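You operate a simulated robot arm through the tools that you are given. There is no shell and no other tool. Be economical: measure what you need, move in short steps, check, and stop when the job is done.

Carry out the task below with a simulated robot arm. There is one attempt and no reset: what you move stays moved.

TASK
Put the 21 cl limed jar from the table in the red pet bowl and the 16 cl limed jar on top of the banded cup there.

Only the result counts: the job must be done as asked and must still hold three seconds after the hand-in. Knocking over, shifting, dropping, spilling or breaking anything else fails it.

THE ROBOT
A 6-joint arm with a two-finger parallel gripper, fixed in place. Base frame: the origin is at the foot of the arm, x ahead of it, y to its left, z up; the work surface is at about z = 750. Readings come in mm, degrees, newtons and seconds.
With the tool pointing down near the work surface it reaches from about 300 to 740 mm from the base axis. Its first joint turns from -66.0 to 66.0 degrees. Payload 2.45 kg.
The TCP is the grasp point between the finger pads, 24 mm short of the fingertips. In the tool frame z runs along the fingers and y along their closing line. The gripper opens to 68 mm. The fingers are 17 mm wide and 10 mm thick; the gripper's body (40 by 70 mm) begins 41 mm behind the TCP.
Orientation is that of the tool frame in the base frame, as [roll, pitch, yaw] about the fixed x, y, z axes, in that order (R = Rz(yaw) Ry(pitch) Rx(roll)). With the fingers straight down and closing along the base's y, the tool's x points along the base's -x, its y along +y and its z along -z.

THE INTERFACE
- The arm moves only by the tool apply_moves. Its argument "targets" is a list of rows, each an object of numbers (a shift or turn left out is 0, a gripper value left out holds the last): "tx", "ty", "tz": the shift along the tool's x, y, z in mm; "spin": the turn about the tool's z in degrees. In form: [{"tx": .., "ty": .., "tz": .., "spin": ..}, ...]. A call has 1 to 8 rows; each row shifts and turns the commanded pose from where the row before left it, along the tool's axes as they then stand. "gripper" is the opening, from 0 (shut) to 1 (fully open), set as the call begins (left out, the last holds). Rows are played at 5 a second. More than 50 mm and 8.6 degrees between two rows, or a gripper value outside its range, and nothing of the call is played. Where a pose cannot be reached the arm comes as near as it can. A force on the tool above 40 N (or 10 N above the force at the start of the call, whichever is more), or a blocked arm, ends the call early, and 0.2 s more pass. Each finger travels about 108 mm/s and halts on what it meets, pressing with about 27 N; the grip force reading is that of the motor and also rises with nothing between the fingers. The clock runs only during rows and for 0.2 s after the last one: add rows that do not move to give the fingers time. It gives the time, the measured TCP pose, the force on the tool (base axes), the opening and the grip force at its end, in the units of the frame above (readings bear some noise), and new pictures: "views" is both (left out), scene, wrist or none.
- Cameras (640 x 400 px; columns grow to the right, rows downward): "scene" is fixed at [148.7, 410.4, 1461.6]; the picture's right is [-0.89, -0.46, 0.00], its down [-0.30, 0.58, -0.76] and it looks along [0.35, -0.68, -0.65] (base axes); focal length 319 px, centre (320, 200). "wrist" rides on the gripper at [84, 11, -75] in the tool frame; the picture's right is [-0.13, 0.99, 0.00], its down [-0.60, -0.08, -0.79] and it looks along [-0.79, -0.10, 0.61] (tool axes); focal length 251 px, centre (320, 200).
- locate(camera, pixels): for up to 12 pixels [column, row] of the newest picture of that camera ("zoom" is the newest enlarged one), the place [x, y, z] in the base frame of the surface seen there, good to about 2 mm, but the place of the scene camera against the robot may be out by one fixed shift of up to 12 mm in any direction. The clock stands still meanwhile.
- enlarge(camera, box): a new picture of the part [left, top, right, bottom] of that camera's present view, enlarged. The clock stands still meanwhile.
- hand_in(): hands the job in; it is judged then, once.

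Work in short steps. Measure before you move; look again where a grasp or a placing could have gone wrong, and mend it. You have 60 turns and 170 pictures in all, those below and enlarged ones among them. Open the gripper and draw the arm clear of the work before you hand the job in, unless the task says otherwise; then end with one line.

The tools are called by a JSON object that holds its "api" and its "payload". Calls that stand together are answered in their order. apply_moves: Moves the arm, as the interface text tells. Its arguments: {"type":"object","properties":{"targets":{"type":"array"},"gripper":{"type":"number"},"views":{"type":"string","enum":["both","scene","wrist","none"]}},"required":["targets"]} The other tools are called the same way: locate (camera, pixels) gives the place of the surface under pixels of a picture; enlarge (camera, box) takes an enlarged picture of a part of a camera's view; hand_in () hands the job in.

At the start:

```text
t: 0.0
eef_pos: [435.7, -9.1, 1126.3]
tcp_rot: [180.0, 0.1, -180.0]
wrist_force: [0.3, -0.5, 0.6]
grip_width: 68.3
finger_force: 0.1
```

scene: 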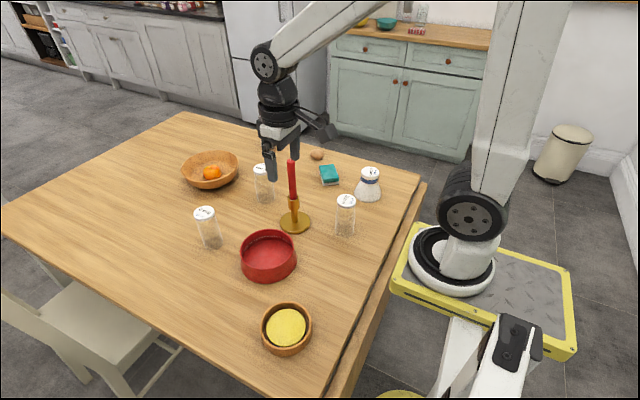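
wrist: 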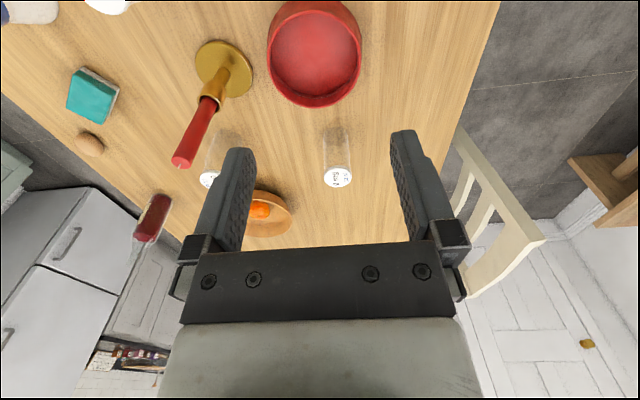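

The scene shows several clear jars with white lids at about (207,225), (263,182), (345,213), and something at (368,183). I enlarge to read the labels.

{"api": "enlarge", "payload": {"camera": "scene", "box": [180, 140, 300, 260]}}

{"api": "enlarge", "payload": {"camera": "scene", "box": [300, 140, 420, 240]}}

{"api": "enlarge", "payload": {"camera": "scene", "box": [220, 220, 340, 370]}}

{"api": "enlarge", "payload": {"camera": "wrist", "box": [180, 120, 380, 240]}}

```text
3.33 times, centred on (240, 200) of scene
```

zoom: 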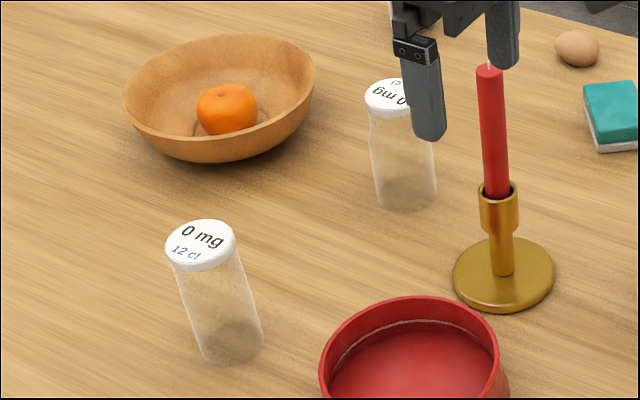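

```text
4.00 times, centred on (360, 190) of scene
```

zoom: 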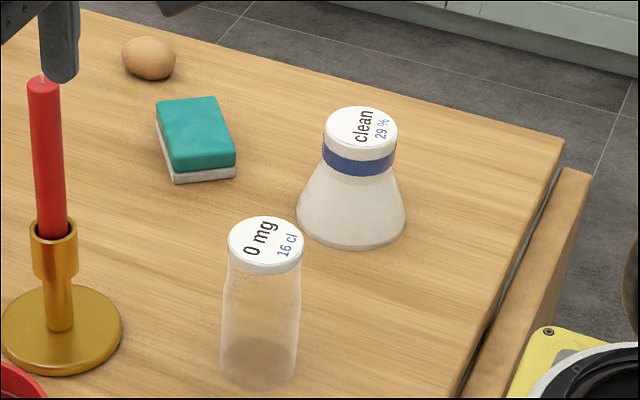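

```text
2.67 times, centred on (280, 295) of scene
```

zoom: 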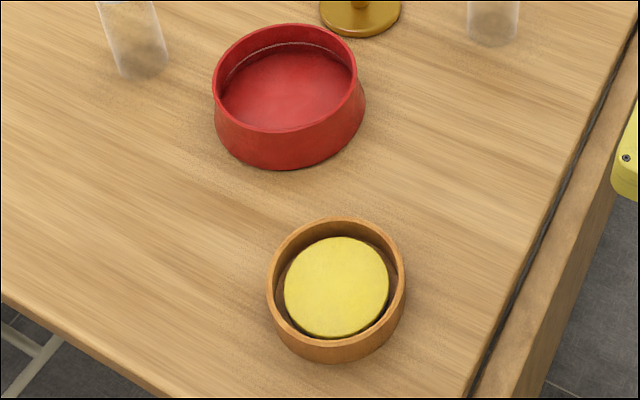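

```text
3.20 times, centred on (280, 180) of wrist
```

zoom: 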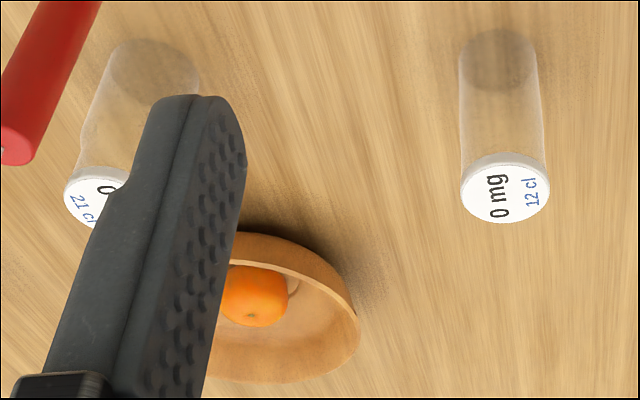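

I need to identify the banded cup; the candidates are the wooden pot at (286,328) and the blue-banded vessel at (368,183). I zoom in on each.

{"api": "enlarge", "payload": {"camera": "scene", "box": [250, 295, 320, 365]}}

{"api": "enlarge", "payload": {"camera": "scene", "box": [340, 155, 400, 210]}}

{"api": "enlarge", "payload": {"camera": "wrist", "box": [0, 0, 160, 100]}}

{"api": "enlarge", "payload": {"camera": "scene", "box": [370, 300, 570, 400]}}

{"api": "locate", "payload": {"camera": "scene", "pixels": [[286, 326], [310, 325], [268, 262], [240, 255], [269, 230], [346, 199], [346, 232], [369, 173], [262, 167], [207, 212], [282, 352], [292, 162]]}}

```text
5.71 times, centred on (285, 330) of scene
```

zoom: 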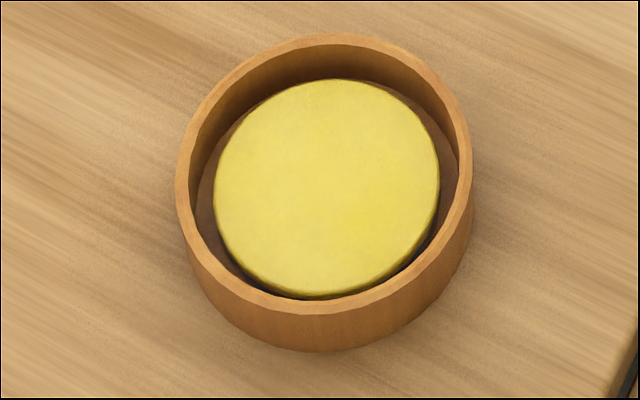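

```text
7.27 times, centred on (370, 182) of scene
```

zoom: 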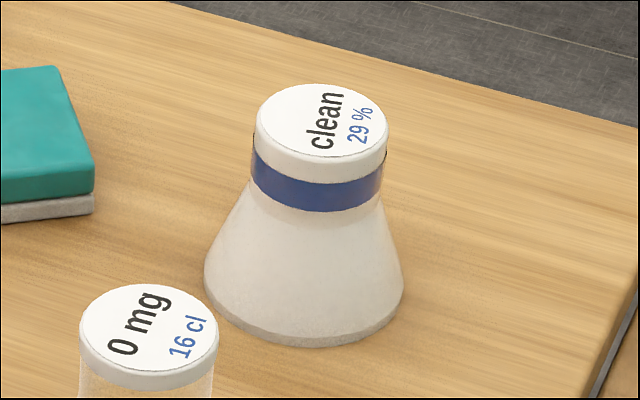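

```text
4.00 times, centred on (80, 50) of wrist
```

zoom: 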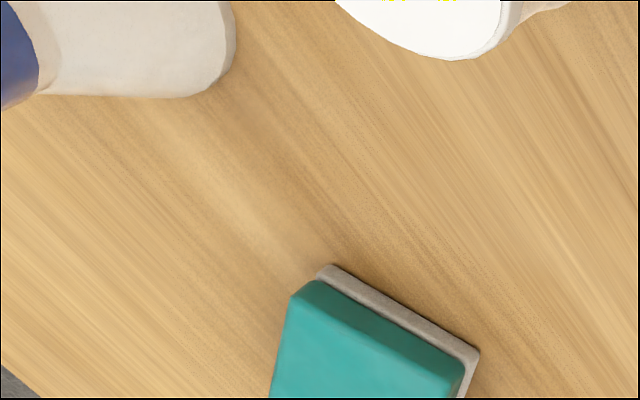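

```text
3.20 times, centred on (470, 350) of scene
```

zoom: 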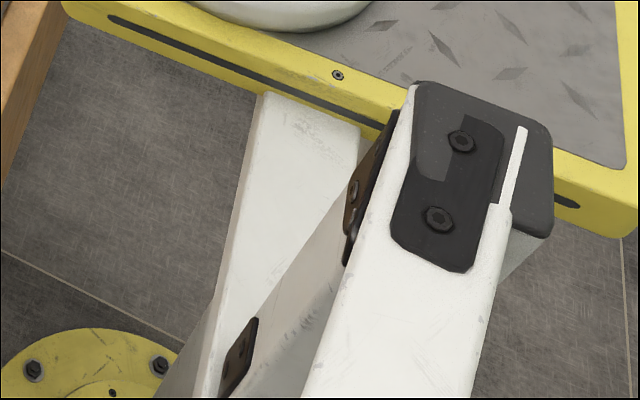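

```text
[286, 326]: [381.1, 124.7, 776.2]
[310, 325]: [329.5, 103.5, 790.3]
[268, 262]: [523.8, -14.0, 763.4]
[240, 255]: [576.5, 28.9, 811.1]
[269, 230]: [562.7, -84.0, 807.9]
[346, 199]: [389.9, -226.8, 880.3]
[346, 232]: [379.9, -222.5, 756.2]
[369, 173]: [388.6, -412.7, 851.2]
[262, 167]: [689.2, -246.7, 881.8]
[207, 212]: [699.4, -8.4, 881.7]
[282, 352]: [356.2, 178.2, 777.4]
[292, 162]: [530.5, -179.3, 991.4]
```

The targets are the 21 cl jar at (263,182), the 16 cl jar at (345,213), and the banded vessel, which is the blue-banded one at (368,183). The candle stands at about r=560 between the base and the 21 cl jar, so I check the wrist geometry for clearance.

{"api": "locate", "payload": {"camera": "scene", "pixels": [[265, 64], [272, 95], [278, 115], [275, 140], [305, 35], [340, 10], [320, 40], [320, 120], [330, 133], [270, 178], [295, 150]]}}

{"api": "enlarge", "payload": {"camera": "scene", "box": [230, 0, 430, 200]}}

{"api": "locate", "payload": {"camera": "wrist", "pixels": [[338, 176], [206, 179], [181, 162], [314, 55], [270, 60], [360, 60], [314, 105], [314, 5]]}}

```text
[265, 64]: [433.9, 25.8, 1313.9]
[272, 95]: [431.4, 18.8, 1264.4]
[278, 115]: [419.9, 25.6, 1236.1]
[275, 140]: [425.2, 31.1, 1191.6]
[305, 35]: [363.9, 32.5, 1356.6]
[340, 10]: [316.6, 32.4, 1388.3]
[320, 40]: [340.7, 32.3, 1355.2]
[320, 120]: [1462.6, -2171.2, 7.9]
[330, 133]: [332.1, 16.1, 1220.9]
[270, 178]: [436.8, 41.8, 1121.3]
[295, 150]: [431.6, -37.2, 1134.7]
```

```text
2.00 times, centred on (330, 100) of scene
```

zoom: 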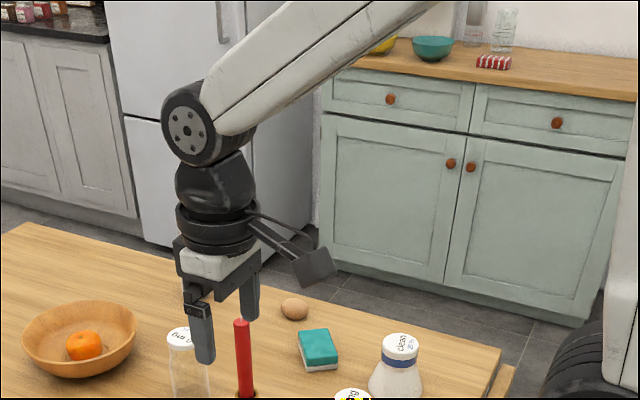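

```text
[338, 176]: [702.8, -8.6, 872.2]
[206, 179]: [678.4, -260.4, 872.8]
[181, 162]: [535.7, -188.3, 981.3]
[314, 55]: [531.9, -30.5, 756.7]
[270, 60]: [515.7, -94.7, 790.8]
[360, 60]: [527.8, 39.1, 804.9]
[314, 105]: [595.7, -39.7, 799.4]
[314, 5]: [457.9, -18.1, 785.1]
```

The wrist joint sits about 190 mm above the TCP, so the forearm clears the candle (top about 985). I hover above the 16 cl jar to measure it, and the banded cup, with the wrist camera.

{"api": "apply_moves", "payload": {"targets": [{"tx": 7, "ty": -37, "tz": 18}, {"tx": 7, "ty": -38, "tz": 18}, {"tx": 7, "ty": -38, "tz": 18}, {"tx": 7, "ty": -38, "tz": 18}, {"tx": 7, "ty": -38, "tz": 18}, {"tx": 7, "ty": -37, "tz": 16}, {}], "gripper": 1}}

```text
t: 1.6
eef_pos: [395.0, -234.3, 1019.9]
tcp_rot: [-180.0, 0.0, -180.0]
wrist_force: [0.1, -0.9, -0.1]
grip_width: 67.8
finger_force: 0.1
```

scene: 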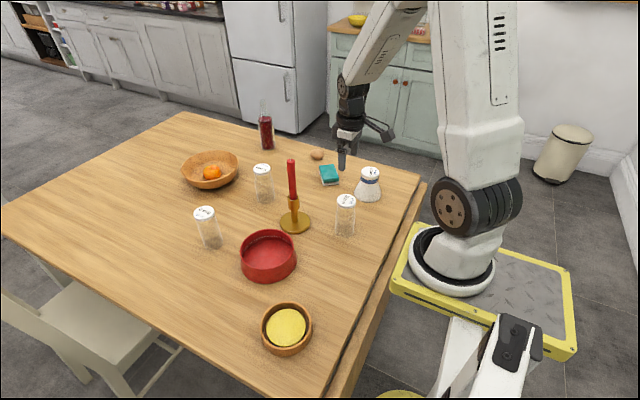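
wrist: 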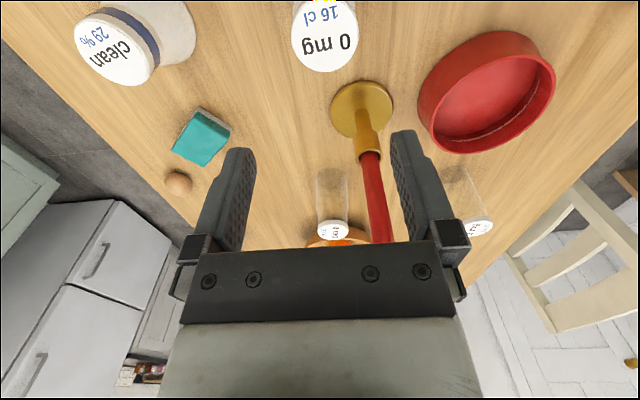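

The 16 cl lid is at about (325,35) and the flask lid at about (112,48) in the wrist view. I measure the lid edges and the bottle I had not seen before.

{"api": "locate", "payload": {"camera": "wrist", "pixels": [[296, 40], [354, 40], [325, 68], [325, 10], [325, 35], [78, 40], [148, 68], [112, 48], [128, 80], [94, 16], [334, 230], [478, 227]]}}

{"api": "enlarge", "payload": {"camera": "wrist", "box": [60, 0, 220, 100]}}

{"api": "enlarge", "payload": {"camera": "scene", "box": [180, 90, 340, 210]}}

{"api": "locate", "payload": {"camera": "scene", "pixels": [[266, 120], [266, 147], [264, 102], [262, 169], [346, 201], [369, 173]]}}

```text
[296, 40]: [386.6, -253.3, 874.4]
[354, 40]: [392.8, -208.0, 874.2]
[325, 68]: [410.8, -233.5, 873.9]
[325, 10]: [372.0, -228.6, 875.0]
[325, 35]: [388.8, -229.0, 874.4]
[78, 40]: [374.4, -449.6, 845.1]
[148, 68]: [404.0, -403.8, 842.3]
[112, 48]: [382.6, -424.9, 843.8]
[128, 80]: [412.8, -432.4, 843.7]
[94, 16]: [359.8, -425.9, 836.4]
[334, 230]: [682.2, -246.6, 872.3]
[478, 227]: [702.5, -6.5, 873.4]
```

```text
4.00 times, centred on (140, 50) of wrist
```

zoom: 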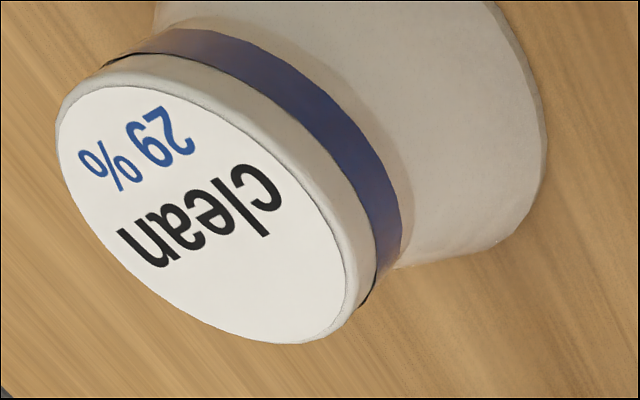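

```text
3.33 times, centred on (260, 150) of scene
```

zoom: 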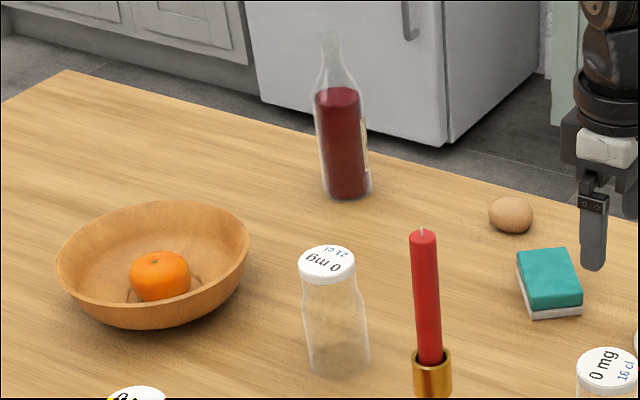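

```text
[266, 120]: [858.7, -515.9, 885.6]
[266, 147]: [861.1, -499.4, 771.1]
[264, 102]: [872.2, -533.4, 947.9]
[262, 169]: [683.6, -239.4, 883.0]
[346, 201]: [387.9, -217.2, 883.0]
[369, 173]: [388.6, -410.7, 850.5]
```

I refine the centres of both lids with enlarged views and zoom locates.

{"api": "enlarge", "payload": {"camera": "wrist", "box": [60, 0, 220, 100]}}

{"api": "locate", "payload": {"camera": "zoom", "pixels": [[62, 125], [350, 290], [290, 338], [125, 90], [207, 212], [90, 225], [300, 180], [540, 110]]}}

{"api": "enlarge", "payload": {"camera": "scene", "box": [325, 185, 365, 240]}}

```text
4.00 times, centred on (140, 50) of wrist
```

zoom: 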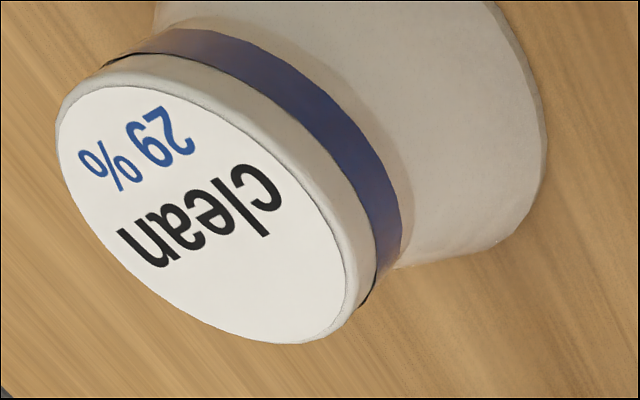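

```text
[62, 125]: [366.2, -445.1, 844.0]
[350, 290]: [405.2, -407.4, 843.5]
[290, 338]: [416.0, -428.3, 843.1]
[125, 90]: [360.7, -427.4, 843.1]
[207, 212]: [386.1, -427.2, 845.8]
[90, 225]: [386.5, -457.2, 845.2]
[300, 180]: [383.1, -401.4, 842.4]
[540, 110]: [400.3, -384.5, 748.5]
```

```text
7.27 times, centred on (345, 212) of scene
```

zoom: 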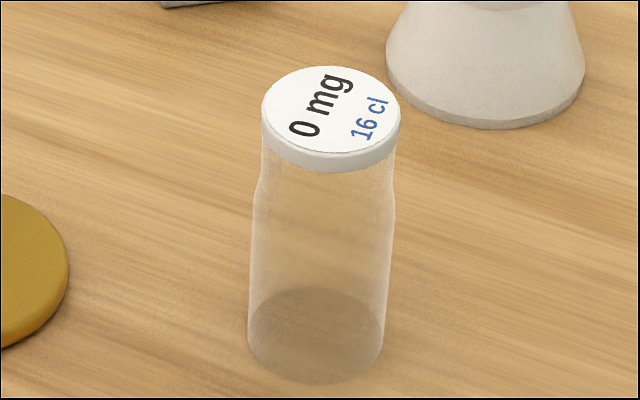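

Flask lid centre is about (387,-427.5,843.5). Now the jar lid in the scene zoom, with its ellipse centred at about (331,110).

{"api": "locate", "payload": {"camera": "zoom", "pixels": [[331, 110], [266, 108], [396, 100], [331, 70], [331, 149], [290, 80], [372, 140]]}}

{"api": "enlarge", "payload": {"camera": "wrist", "box": [280, 0, 376, 80]}}

```text
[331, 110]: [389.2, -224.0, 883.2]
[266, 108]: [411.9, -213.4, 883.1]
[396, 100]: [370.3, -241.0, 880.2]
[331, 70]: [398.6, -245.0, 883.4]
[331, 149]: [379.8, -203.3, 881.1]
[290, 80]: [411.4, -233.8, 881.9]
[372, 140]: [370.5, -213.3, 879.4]
```

```text
5.00 times, centred on (328, 40) of wrist
```

zoom: 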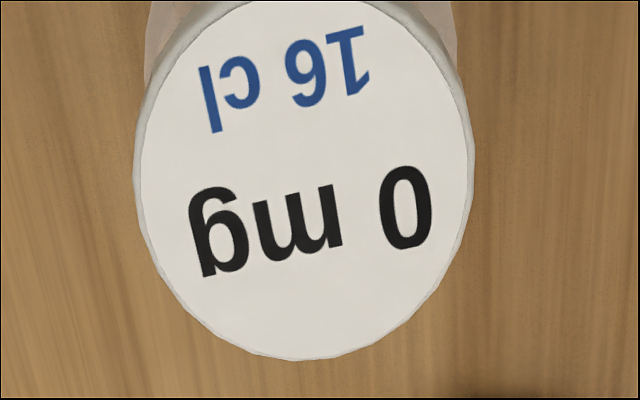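

The lid in this zoom spans columns 135–475, bottom row 360. I locate its edges.

{"api": "locate", "payload": {"camera": "zoom", "pixels": [[305, 175], [142, 175], [468, 175], [305, 354], [305, 5], [200, 315], [420, 310]]}}

```text
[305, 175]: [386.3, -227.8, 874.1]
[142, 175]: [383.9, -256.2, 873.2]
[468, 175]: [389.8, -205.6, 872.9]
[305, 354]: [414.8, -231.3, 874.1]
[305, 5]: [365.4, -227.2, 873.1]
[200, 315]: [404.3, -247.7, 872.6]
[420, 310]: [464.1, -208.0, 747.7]
```

Jar centre is about (388.5,-231), top 873.5, diameter about 52. I align and descend to just above the lid.

{"api": "apply_moves", "payload": {"targets": [{"tx": 6.5, "ty": 3.3, "tz": 20}, {"tz": 40}, {"tz": 40}, {"tz": 12}, {}]}}

```text
t: 2.8
eef_pos: [386.5, -231.9, 907.9]
tcp_rot: [-179.9, 0.0, -180.0]
wrist_force: [-0.9, 0.3, 0.0]
grip_width: 68.0
finger_force: 0.0
```

scene: 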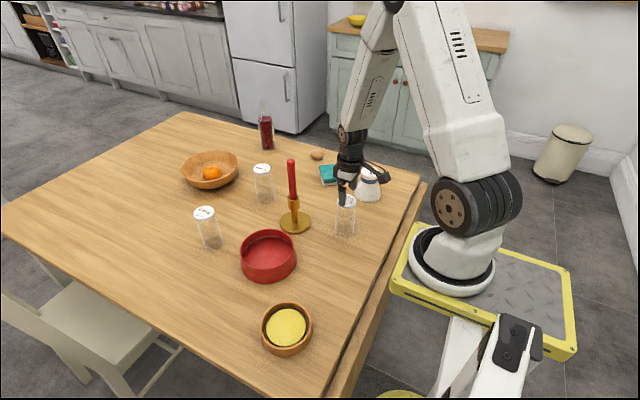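
wrist: 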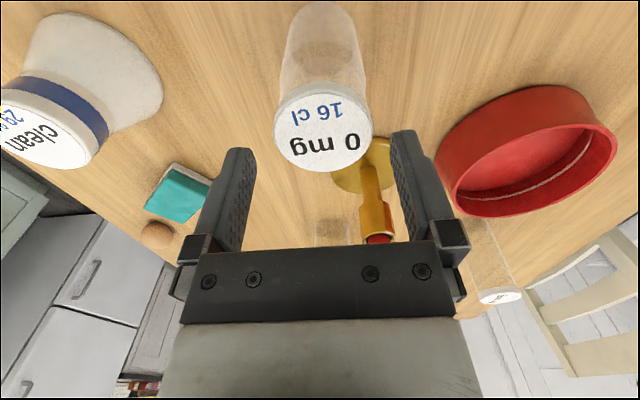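

The lid (275–373) is centred between the fingertips (255–390). A quick locate confirms the centre before descending.

{"api": "locate", "payload": {"camera": "wrist", "pixels": [[278, 128], [370, 125], [325, 172], [318, 86], [324, 128]]}}

```text
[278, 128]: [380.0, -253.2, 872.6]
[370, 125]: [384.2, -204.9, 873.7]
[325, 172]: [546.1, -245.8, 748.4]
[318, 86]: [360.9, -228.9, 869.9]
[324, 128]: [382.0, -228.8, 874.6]
```

Centred within 2 mm. I descend to z≈848 and then close.

{"api": "apply_moves", "payload": {"targets": [{"ty": 1.5, "tz": 15}, {"tz": 15}, {"tz": 15}, {"tz": 14}, {}], "views": "wrist"}}

{"api": "apply_moves", "payload": {"targets": [{}, {}, {}], "gripper": 0, "views": "wrist"}}

```text
t: 4.0
eef_pos: [386.4, -231.0, 848.2]
tcp_rot: [-180.0, 0.0, 180.0]
wrist_force: [0.4, -0.8, -0.6]
grip_width: 67.8
finger_force: 0.1
```

wrist: 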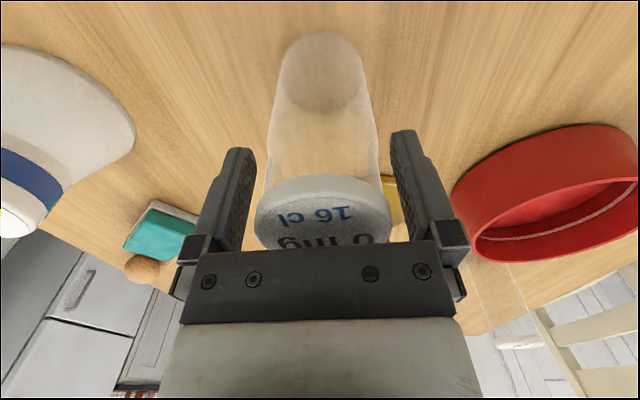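

```text
t: 4.8
eef_pos: [387.8, -230.7, 847.8]
tcp_rot: [179.9, 0.0, 180.0]
wrist_force: [0.4, 0.9, 0.0]
grip_width: 52.7
finger_force: 26.8
```

wrist: 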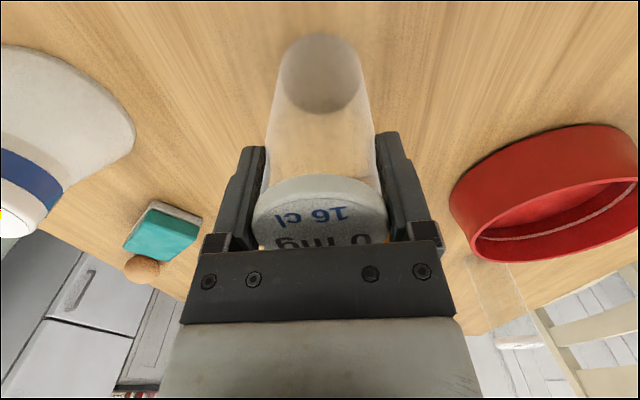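

The jar is gripped at 52.7 mm. I lift 150 mm and check.

{"api": "apply_moves", "payload": {"targets": [{"tz": -15}, {"tz": -30}, {"tz": -35}, {"tz": -35}, {"tz": -35}, {}]}}

```text
t: 6.2
eef_pos: [385.2, -231.7, 1002.2]
tcp_rot: [-180.0, 0.0, -179.9]
wrist_force: [-0.3, -0.6, -2.2]
grip_width: 52.9
finger_force: 27.2
```

scene: 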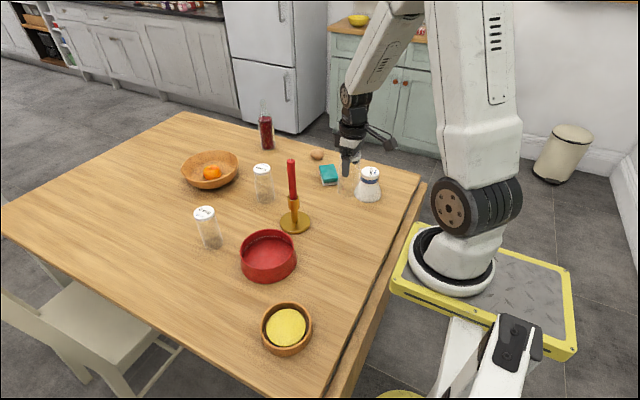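
wrist: 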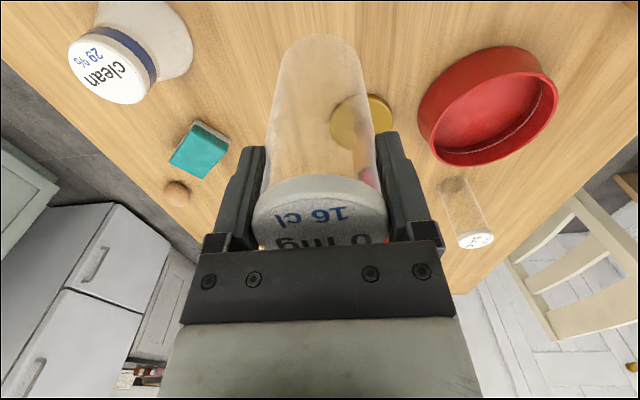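

The jar rose cleanly. I re-measure the flask lid (around (109,65)) before moving over it.

{"api": "enlarge", "payload": {"camera": "wrist", "box": [60, 10, 188, 110]}}

```text
4.00 times, centred on (124, 60) of wrist
```

zoom: 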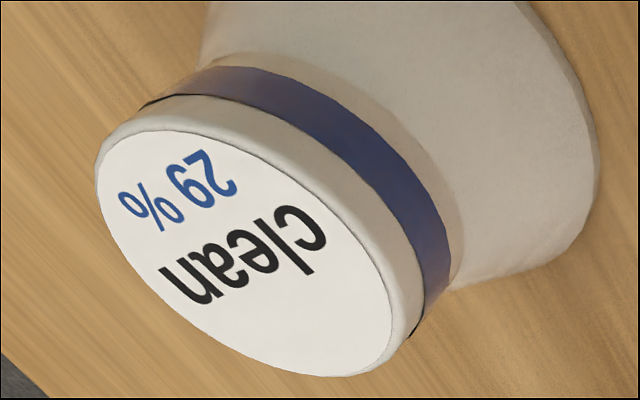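

{"api": "locate", "payload": {"camera": "zoom", "pixels": [[104, 175], [390, 330], [335, 372], [170, 137], [130, 262], [330, 220], [245, 253], [230, 345], [265, 165]]}}

```text
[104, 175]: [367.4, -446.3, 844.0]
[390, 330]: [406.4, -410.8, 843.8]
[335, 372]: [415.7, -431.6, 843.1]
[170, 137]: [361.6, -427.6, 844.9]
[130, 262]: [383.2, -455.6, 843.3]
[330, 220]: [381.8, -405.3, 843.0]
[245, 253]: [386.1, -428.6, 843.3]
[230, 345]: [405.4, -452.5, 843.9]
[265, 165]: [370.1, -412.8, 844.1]
```

Flask lid centre is about (388,-429.5), top 843.5. I move the jar over it, staying about 55 mm above.

{"api": "apply_moves", "payload": {"targets": [{"ty": -30}, {"ty": -40}, {"ty": -45}, {"ty": -45}, {"ty": -39}, {}, {}]}}

```text
t: 7.8
eef_pos: [388.9, -430.2, 1001.1]
tcp_rot: [179.9, 0.0, 179.9]
wrist_force: [-0.1, 0.5, -2.1]
grip_width: 53.0
finger_force: 27.2
```

scene: 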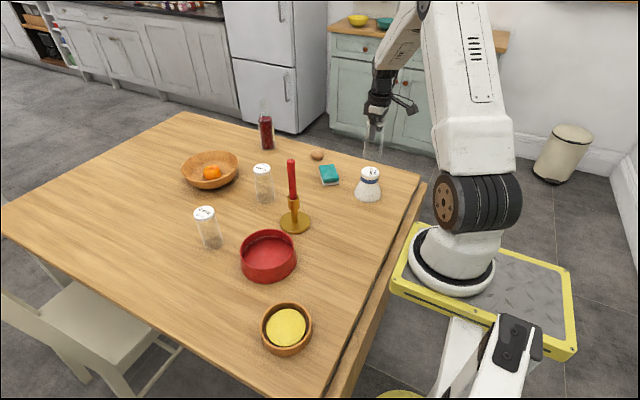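
wrist: 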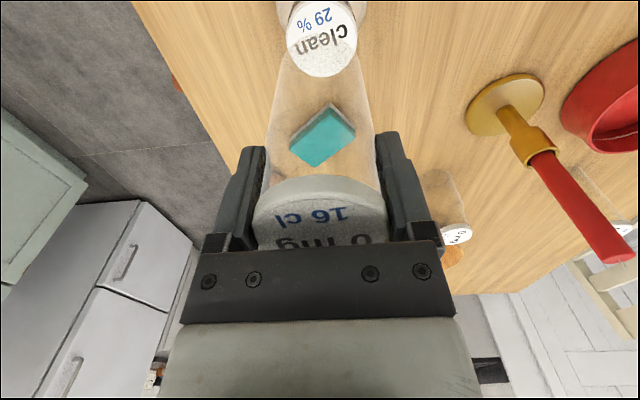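

The lid centre, at about (322,38), lines up with the jar axis. I descend 50 mm and look.

{"api": "apply_moves", "payload": {"targets": [{"tz": 15}, {"tz": 15}, {"tz": 12}, {"tz": 8}, {}]}}

{"api": "enlarge", "payload": {"camera": "scene", "box": [340, 110, 400, 210]}}

{"api": "enlarge", "payload": {"camera": "wrist", "box": [240, 0, 400, 100]}}

```text
t: 9.0
eef_pos: [387.1, -429.0, 948.8]
tcp_rot: [180.0, 0.0, -179.9]
wrist_force: [-0.3, -0.3, -1.8]
grip_width: 52.8
finger_force: 27.1
```

scene: 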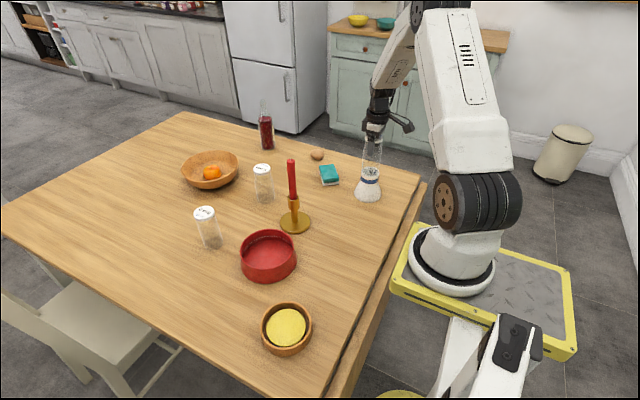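
wrist: 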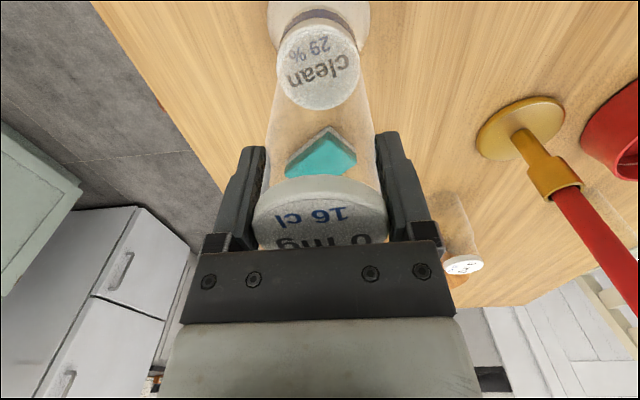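

```text
4.00 times, centred on (370, 160) of scene
```

zoom: 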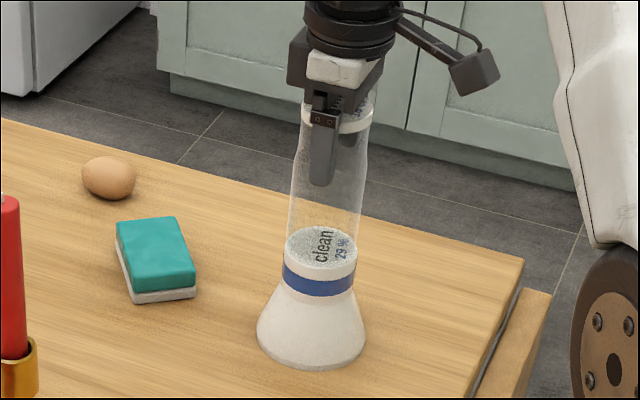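

```text
4.00 times, centred on (320, 50) of wrist
```

zoom: 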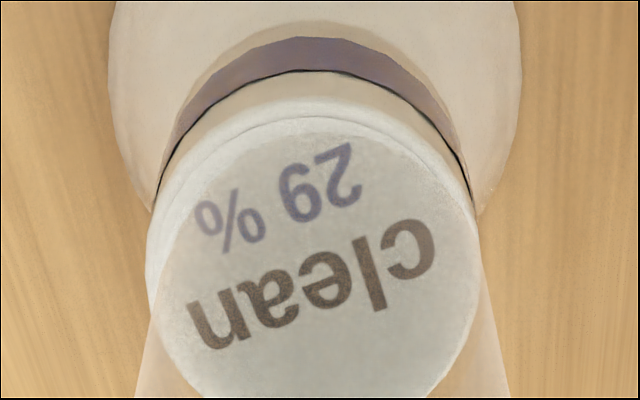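

The jar bottom is nearly concentric with the lid and a few mm above it. I lower in small steps, watching the force.

{"api": "apply_moves", "payload": {"targets": [{"tz": 1.5}, {"tz": 1}, {"tz": 1}, {}], "views": "none"}}

{"api": "apply_moves", "payload": {"targets": [{"tz": 1}, {}], "views": "wrist"}}

```text
t: 10.0
eef_pos: [388.1, -429.3, 946.2]
tcp_rot: [-179.9, -0.1, -180.0]
wrist_force: [-0.4, -0.2, -2.1]
grip_width: 52.8
finger_force: 27.5
```

```text
t: 10.6
eef_pos: [386.8, -429.6, 944.4]
tcp_rot: [179.9, -0.1, -180.0]
wrist_force: [-0.5, -0.5, -1.6]
grip_width: 52.6
finger_force: 26.9
```

wrist: 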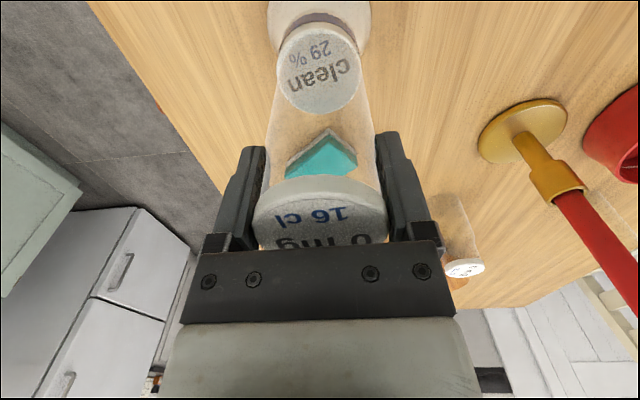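

Still no contact (fz about −2). I continue down in 0.7 mm steps.

{"api": "apply_moves", "payload": {"targets": [{"tz": 0.7}, {}], "views": "none"}}

{"api": "apply_moves", "payload": {"targets": [{"tz": 0.7}, {}], "views": "none"}}

```text
t: 11.2
eef_pos: [386.7, -428.3, 943.9]
tcp_rot: [-180.0, 0.0, 179.9]
wrist_force: [0.8, 0.9, -2.3]
grip_width: 52.8
finger_force: 26.8
```

```text
t: 11.8
eef_pos: [387.4, -429.1, 942.8]
tcp_rot: [-180.0, -0.1, 179.9]
wrist_force: [-0.6, 2.4, 5.8]
grip_width: 53.0
finger_force: 27.0
```

Contact is made (fz rose to +5.8). I release and wait.

{"api": "apply_moves", "payload": {"targets": [{}, {}, {}], "gripper": 1}}

{"api": "enlarge", "payload": {"camera": "scene", "box": [340, 110, 400, 210]}}

```text
t: 12.6
eef_pos: [387.4, -428.1, 943.0]
tcp_rot: [179.9, 0.1, -179.9]
wrist_force: [-0.1, -0.9, 0.9]
grip_width: 68.2
finger_force: 0.0
```

scene: 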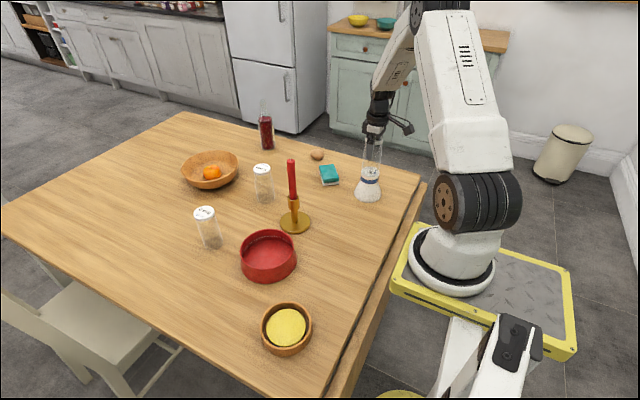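
wrist: 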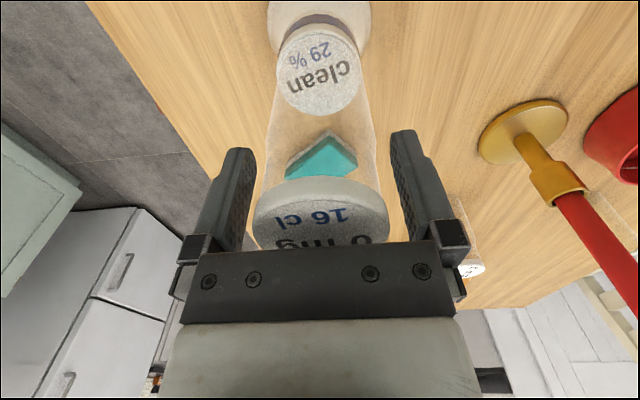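

```text
4.00 times, centred on (370, 160) of scene
```

zoom: 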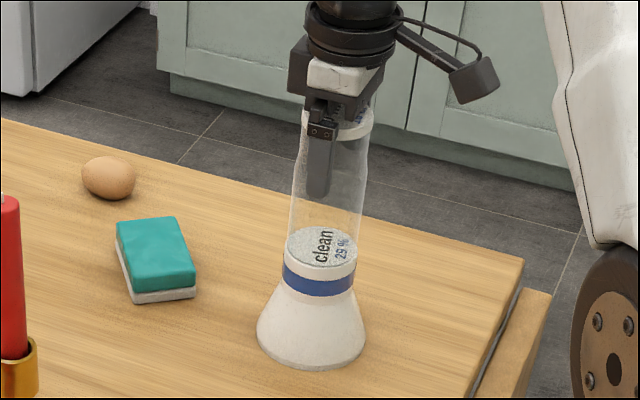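

The jar stands on the cup, upright. I withdraw straight up to z≈1110.

{"api": "apply_moves", "payload": {"targets": [{"tz": -10}, {"tz": -20}, {"tz": -30}, {"tz": -35}, {"tz": -35}, {"tz": -35}, {}]}}

```text
t: 14.2
eef_pos: [387.2, -429.8, 1108.9]
tcp_rot: [180.0, 0.0, -180.0]
wrist_force: [-0.6, 0.0, -0.3]
grip_width: 68.0
finger_force: 0.2
```

scene: 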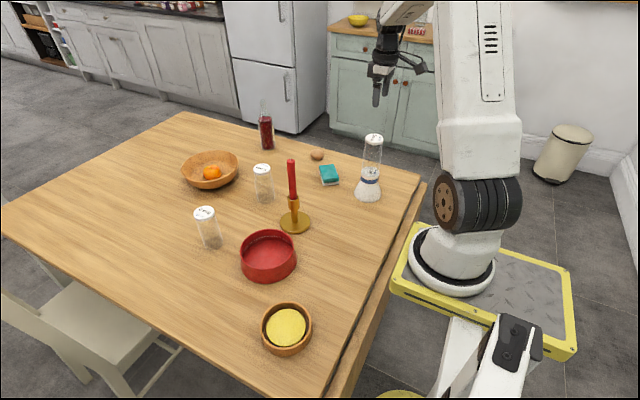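
wrist: 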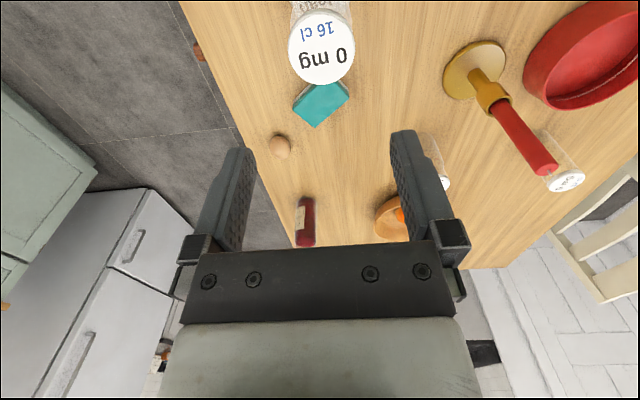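

The stack stands. Next I move to hover over the 21 cl jar (about (684,-248), lid z 873), staying right of the candle.

{"api": "apply_moves", "payload": {"targets": [{"tx": -30, "ty": 15}, {"tx": -40, "ty": 22, "tz": 5}, {"tx": -40, "ty": 24, "tz": 10}, {"tx": -40, "ty": 24, "tz": 10}, {"tx": -40, "ty": 24, "tz": 10}, {"tx": -40, "ty": 24, "tz": 10}, {"tx": -40, "ty": 24, "tz": 10}, {"tx": -22, "ty": 24, "tz": 10}]}}

```text
t: 16.0
eef_pos: [678.7, -247.3, 1045.1]
tcp_rot: [179.9, 0.0, 179.9]
wrist_force: [0.1, 0.4, 0.6]
grip_width: 68.0
finger_force: 0.1
```

scene: 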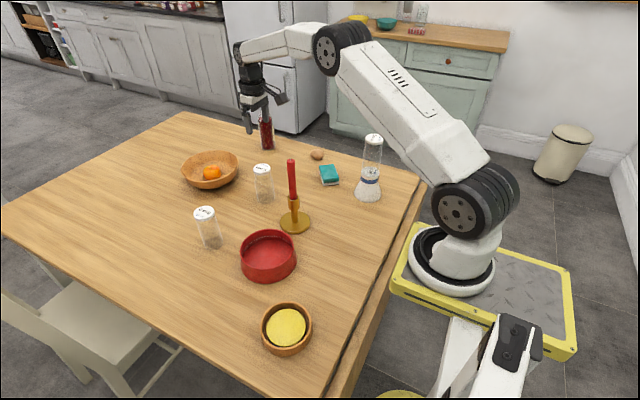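
wrist: 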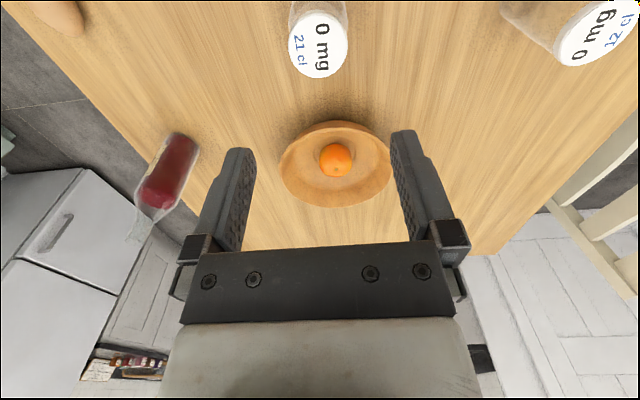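

The jar labelled 21 cl is at about (318,45) in the wrist view. I measure the lid edges.

{"api": "enlarge", "payload": {"camera": "wrist", "box": [272, 0, 368, 90]}}

{"api": "locate", "payload": {"camera": "wrist", "pixels": [[291, 45], [344, 43], [320, 75], [316, 14], [318, 44]]}}

```text
4.44 times, centred on (320, 45) of wrist
```

zoom: 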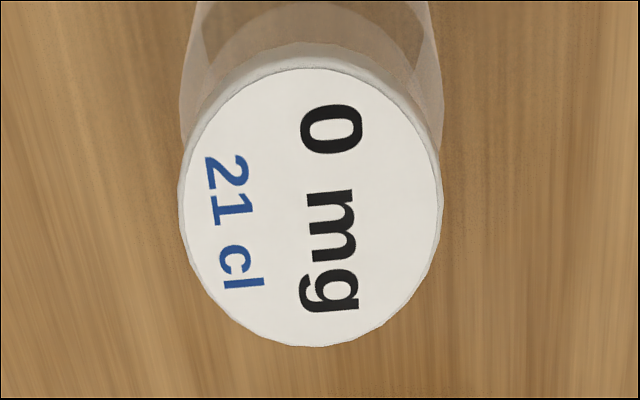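

```text
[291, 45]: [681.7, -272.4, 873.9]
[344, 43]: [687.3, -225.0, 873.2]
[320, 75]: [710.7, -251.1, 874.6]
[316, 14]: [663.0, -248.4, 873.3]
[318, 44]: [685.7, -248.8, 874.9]
```

Lid centre is about (686,-249), top 874. I align and descend to z≈905.

{"api": "apply_moves", "payload": {"targets": [{"tx": -7, "ty": -1.7, "tz": 20}, {"tz": 35}, {"tz": 35}, {"tz": 30}, {"tz": 20}, {}]}}

{"api": "locate", "payload": {"camera": "wrist", "pixels": [[282, 130], [366, 128], [324, 128], [322, 90], [325, 165]]}}

```text
t: 17.4
eef_pos: [686.8, -248.9, 905.0]
tcp_rot: [180.0, 0.0, 179.9]
wrist_force: [0.9, -0.1, 0.7]
grip_width: 67.7
finger_force: 0.2
```

scene: 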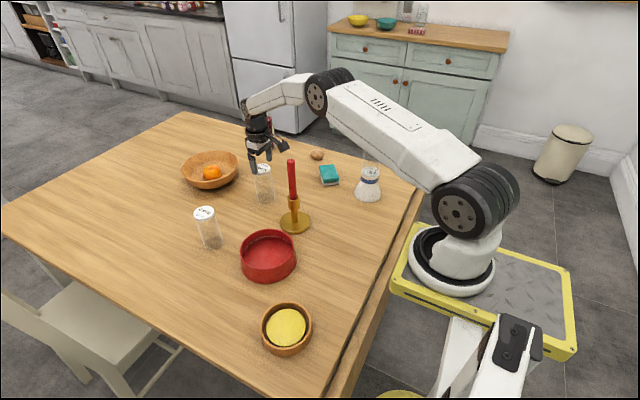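
wrist: 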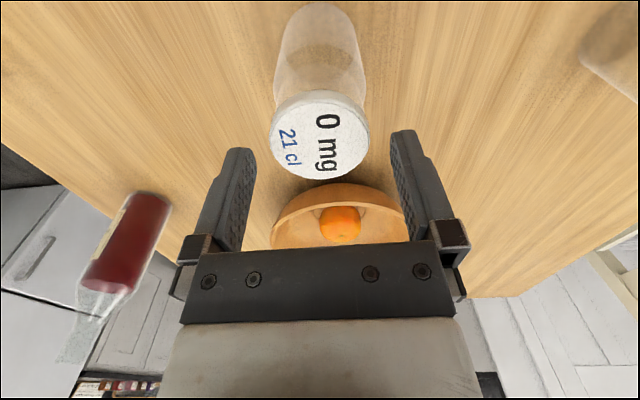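

```text
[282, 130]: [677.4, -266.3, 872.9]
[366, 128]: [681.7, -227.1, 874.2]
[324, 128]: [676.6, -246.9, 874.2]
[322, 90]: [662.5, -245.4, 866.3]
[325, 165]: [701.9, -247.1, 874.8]
```

The lid (270–369) sits between the fingers (255–390). I descend to z≈848 and grip.

{"api": "apply_moves", "payload": {"targets": [{"tz": 15}, {"tz": 15}, {"tz": 15}, {"tz": 12}, {}]}}

{"api": "apply_moves", "payload": {"targets": [{}, {}, {}], "gripper": 0, "views": "wrist"}}

```text
t: 18.6
eef_pos: [685.4, -249.2, 846.4]
tcp_rot: [-180.0, 0.1, -179.9]
wrist_force: [-0.3, -0.2, -0.4]
grip_width: 67.7
finger_force: 0.1
```

scene: 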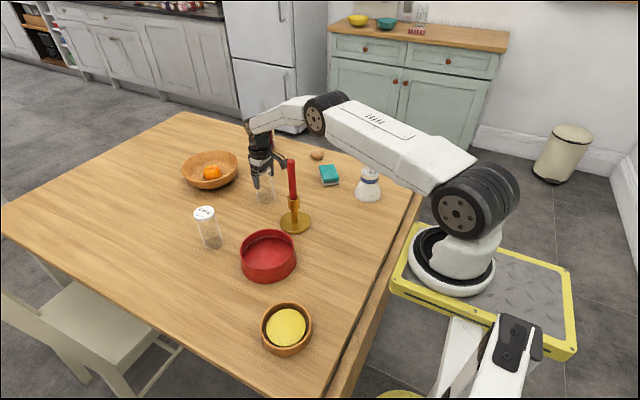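
wrist: 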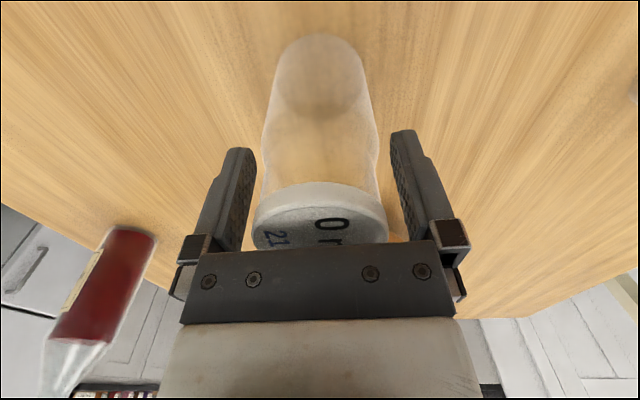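

```text
t: 19.4
eef_pos: [685.9, -248.8, 845.8]
tcp_rot: [179.9, 0.1, 180.0]
wrist_force: [0.0, -1.0, 0.4]
grip_width: 59.9
finger_force: 26.8
```

wrist: 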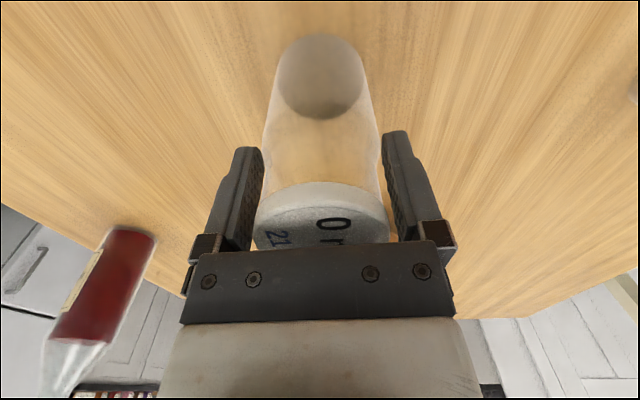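

Grip width is 59.9: the fingertips hold the wider shoulder below the neck. For a deeper contact I open, go 8 mm lower, where the lid still clears the palm, and close again.

{"api": "apply_moves", "payload": {"targets": [{}, {}, {"tz": 4}, {"tz": 4}, {}], "gripper": 1, "views": "none"}}

{"api": "apply_moves", "payload": {"targets": [{}, {}, {}], "gripper": 0}}

{"api": "enlarge", "payload": {"camera": "scene", "box": [230, 130, 310, 220]}}

```text
t: 20.6
eef_pos: [685.7, -249.9, 838.7]
tcp_rot: [-180.0, 0.1, 180.0]
wrist_force: [0.0, 0.5, 0.3]
grip_width: 68.2
finger_force: 0.1
```

```text
t: 21.4
eef_pos: [685.0, -249.5, 837.4]
tcp_rot: [180.0, 0.0, -180.0]
wrist_force: [0.8, 0.0, -0.5]
grip_width: 59.7
finger_force: 27.0
```

scene: 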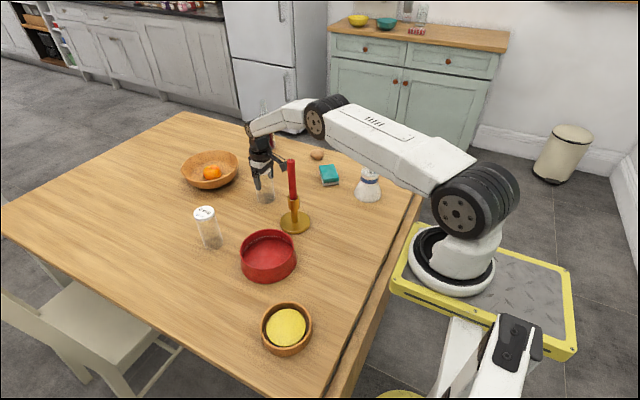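
wrist: 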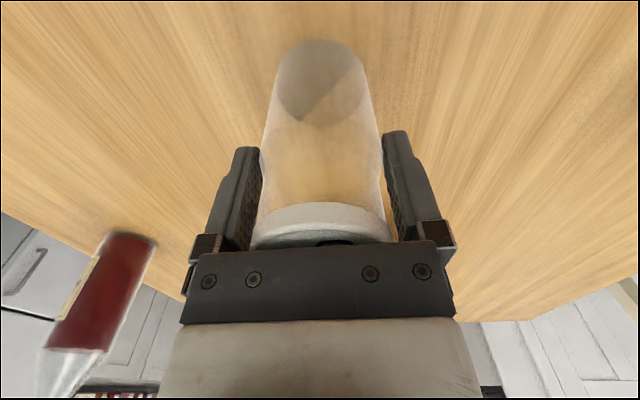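

```text
4.44 times, centred on (270, 175) of scene
```

zoom: 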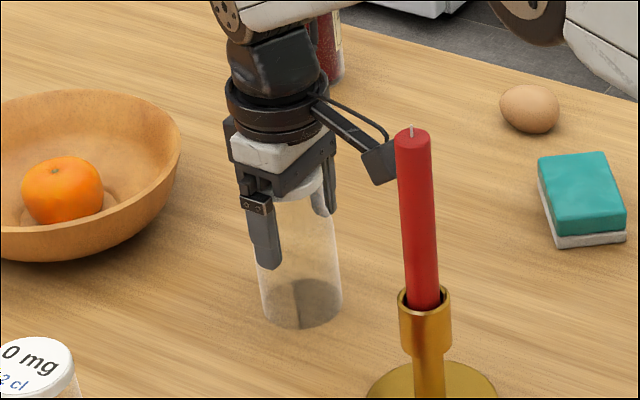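

Firm grip (59.7 mm), jar upright. I lift to z≈1050 so the jar and camera clear the candle (top 985).

{"api": "apply_moves", "payload": {"targets": [{"tz": -12}, {"tz": -25}, {"tz": -35}, {"tz": -35}, {"tz": -35}, {"tz": -35}, {"tz": -35}, {}]}}

```text
t: 23.2
eef_pos: [687.6, -249.8, 1052.4]
tcp_rot: [180.0, 0.0, 179.9]
wrist_force: [0.2, -0.2, -1.6]
grip_width: 59.8
finger_force: 27.0
```

scene: 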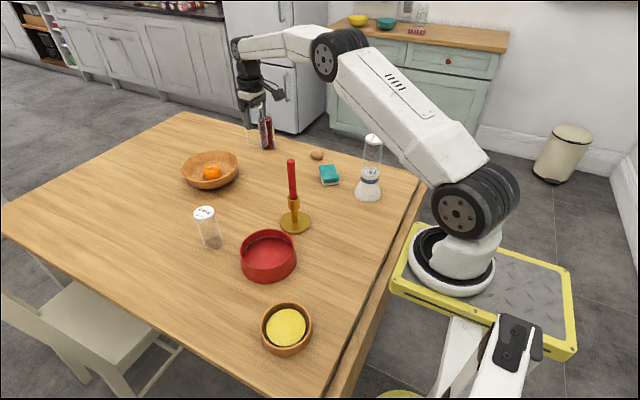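
wrist: 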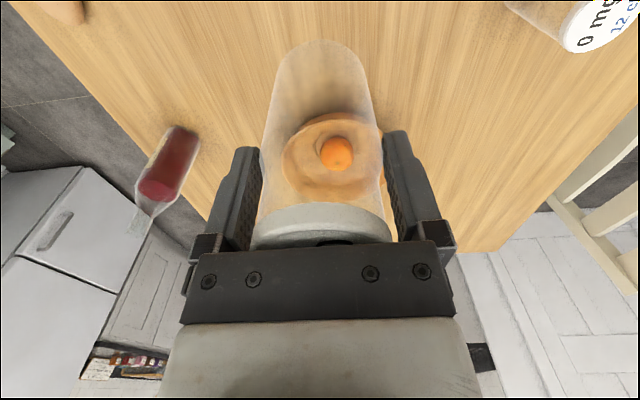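

The jar is held. I measure the bowl rim in the scene while it is unobstructed (the scene offset is about (0,-8,-9.5) against the wrist).

{"api": "enlarge", "payload": {"camera": "scene", "box": [228, 220, 308, 290]}}

{"api": "apply_moves", "payload": {"targets": [{"tx": 12, "ty": 44}, {"tx": 12, "ty": 44}, {"tx": 12, "ty": 44}, {"tx": 31, "ty": 22.5}, {"tx": 31, "ty": 22.5}, {"tx": 31, "ty": 22.5}, {"tx": 31, "ty": 22.5}, {}]}}

```text
5.71 times, centred on (268, 255) of scene
```

zoom: 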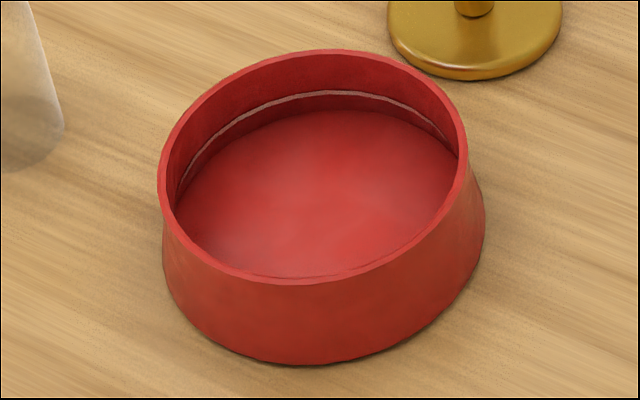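

```text
t: 25.0
eef_pos: [528.1, -27.9, 1050.1]
tcp_rot: [179.9, -0.1, -180.0]
wrist_force: [0.1, 0.2, -3.0]
grip_width: 59.4
finger_force: 26.9
```

scene: 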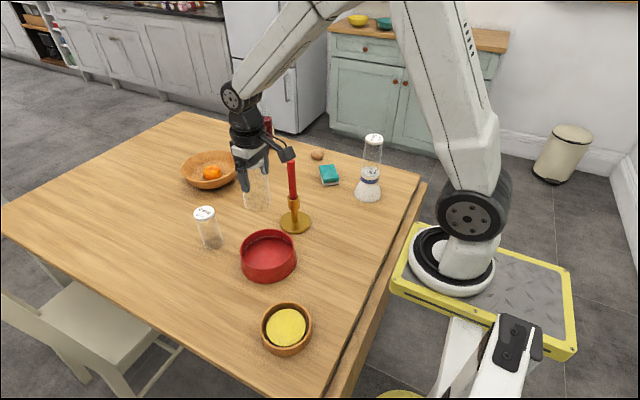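
wrist: 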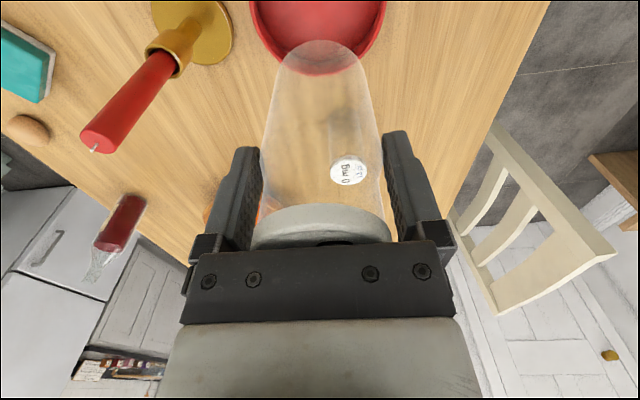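

The bowl is unchanged. I locate rim points on the zoom picture.

{"api": "locate", "payload": {"camera": "zoom", "pixels": [[162, 190], [466, 150], [330, 53], [300, 282], [220, 88], [410, 240], [310, 190], [420, 75], [205, 245]]}}

```text
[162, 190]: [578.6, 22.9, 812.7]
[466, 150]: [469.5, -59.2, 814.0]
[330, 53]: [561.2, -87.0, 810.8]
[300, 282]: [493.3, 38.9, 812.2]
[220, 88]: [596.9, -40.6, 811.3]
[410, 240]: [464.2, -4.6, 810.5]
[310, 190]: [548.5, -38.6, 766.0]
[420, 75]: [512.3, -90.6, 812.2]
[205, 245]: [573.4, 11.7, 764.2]
```

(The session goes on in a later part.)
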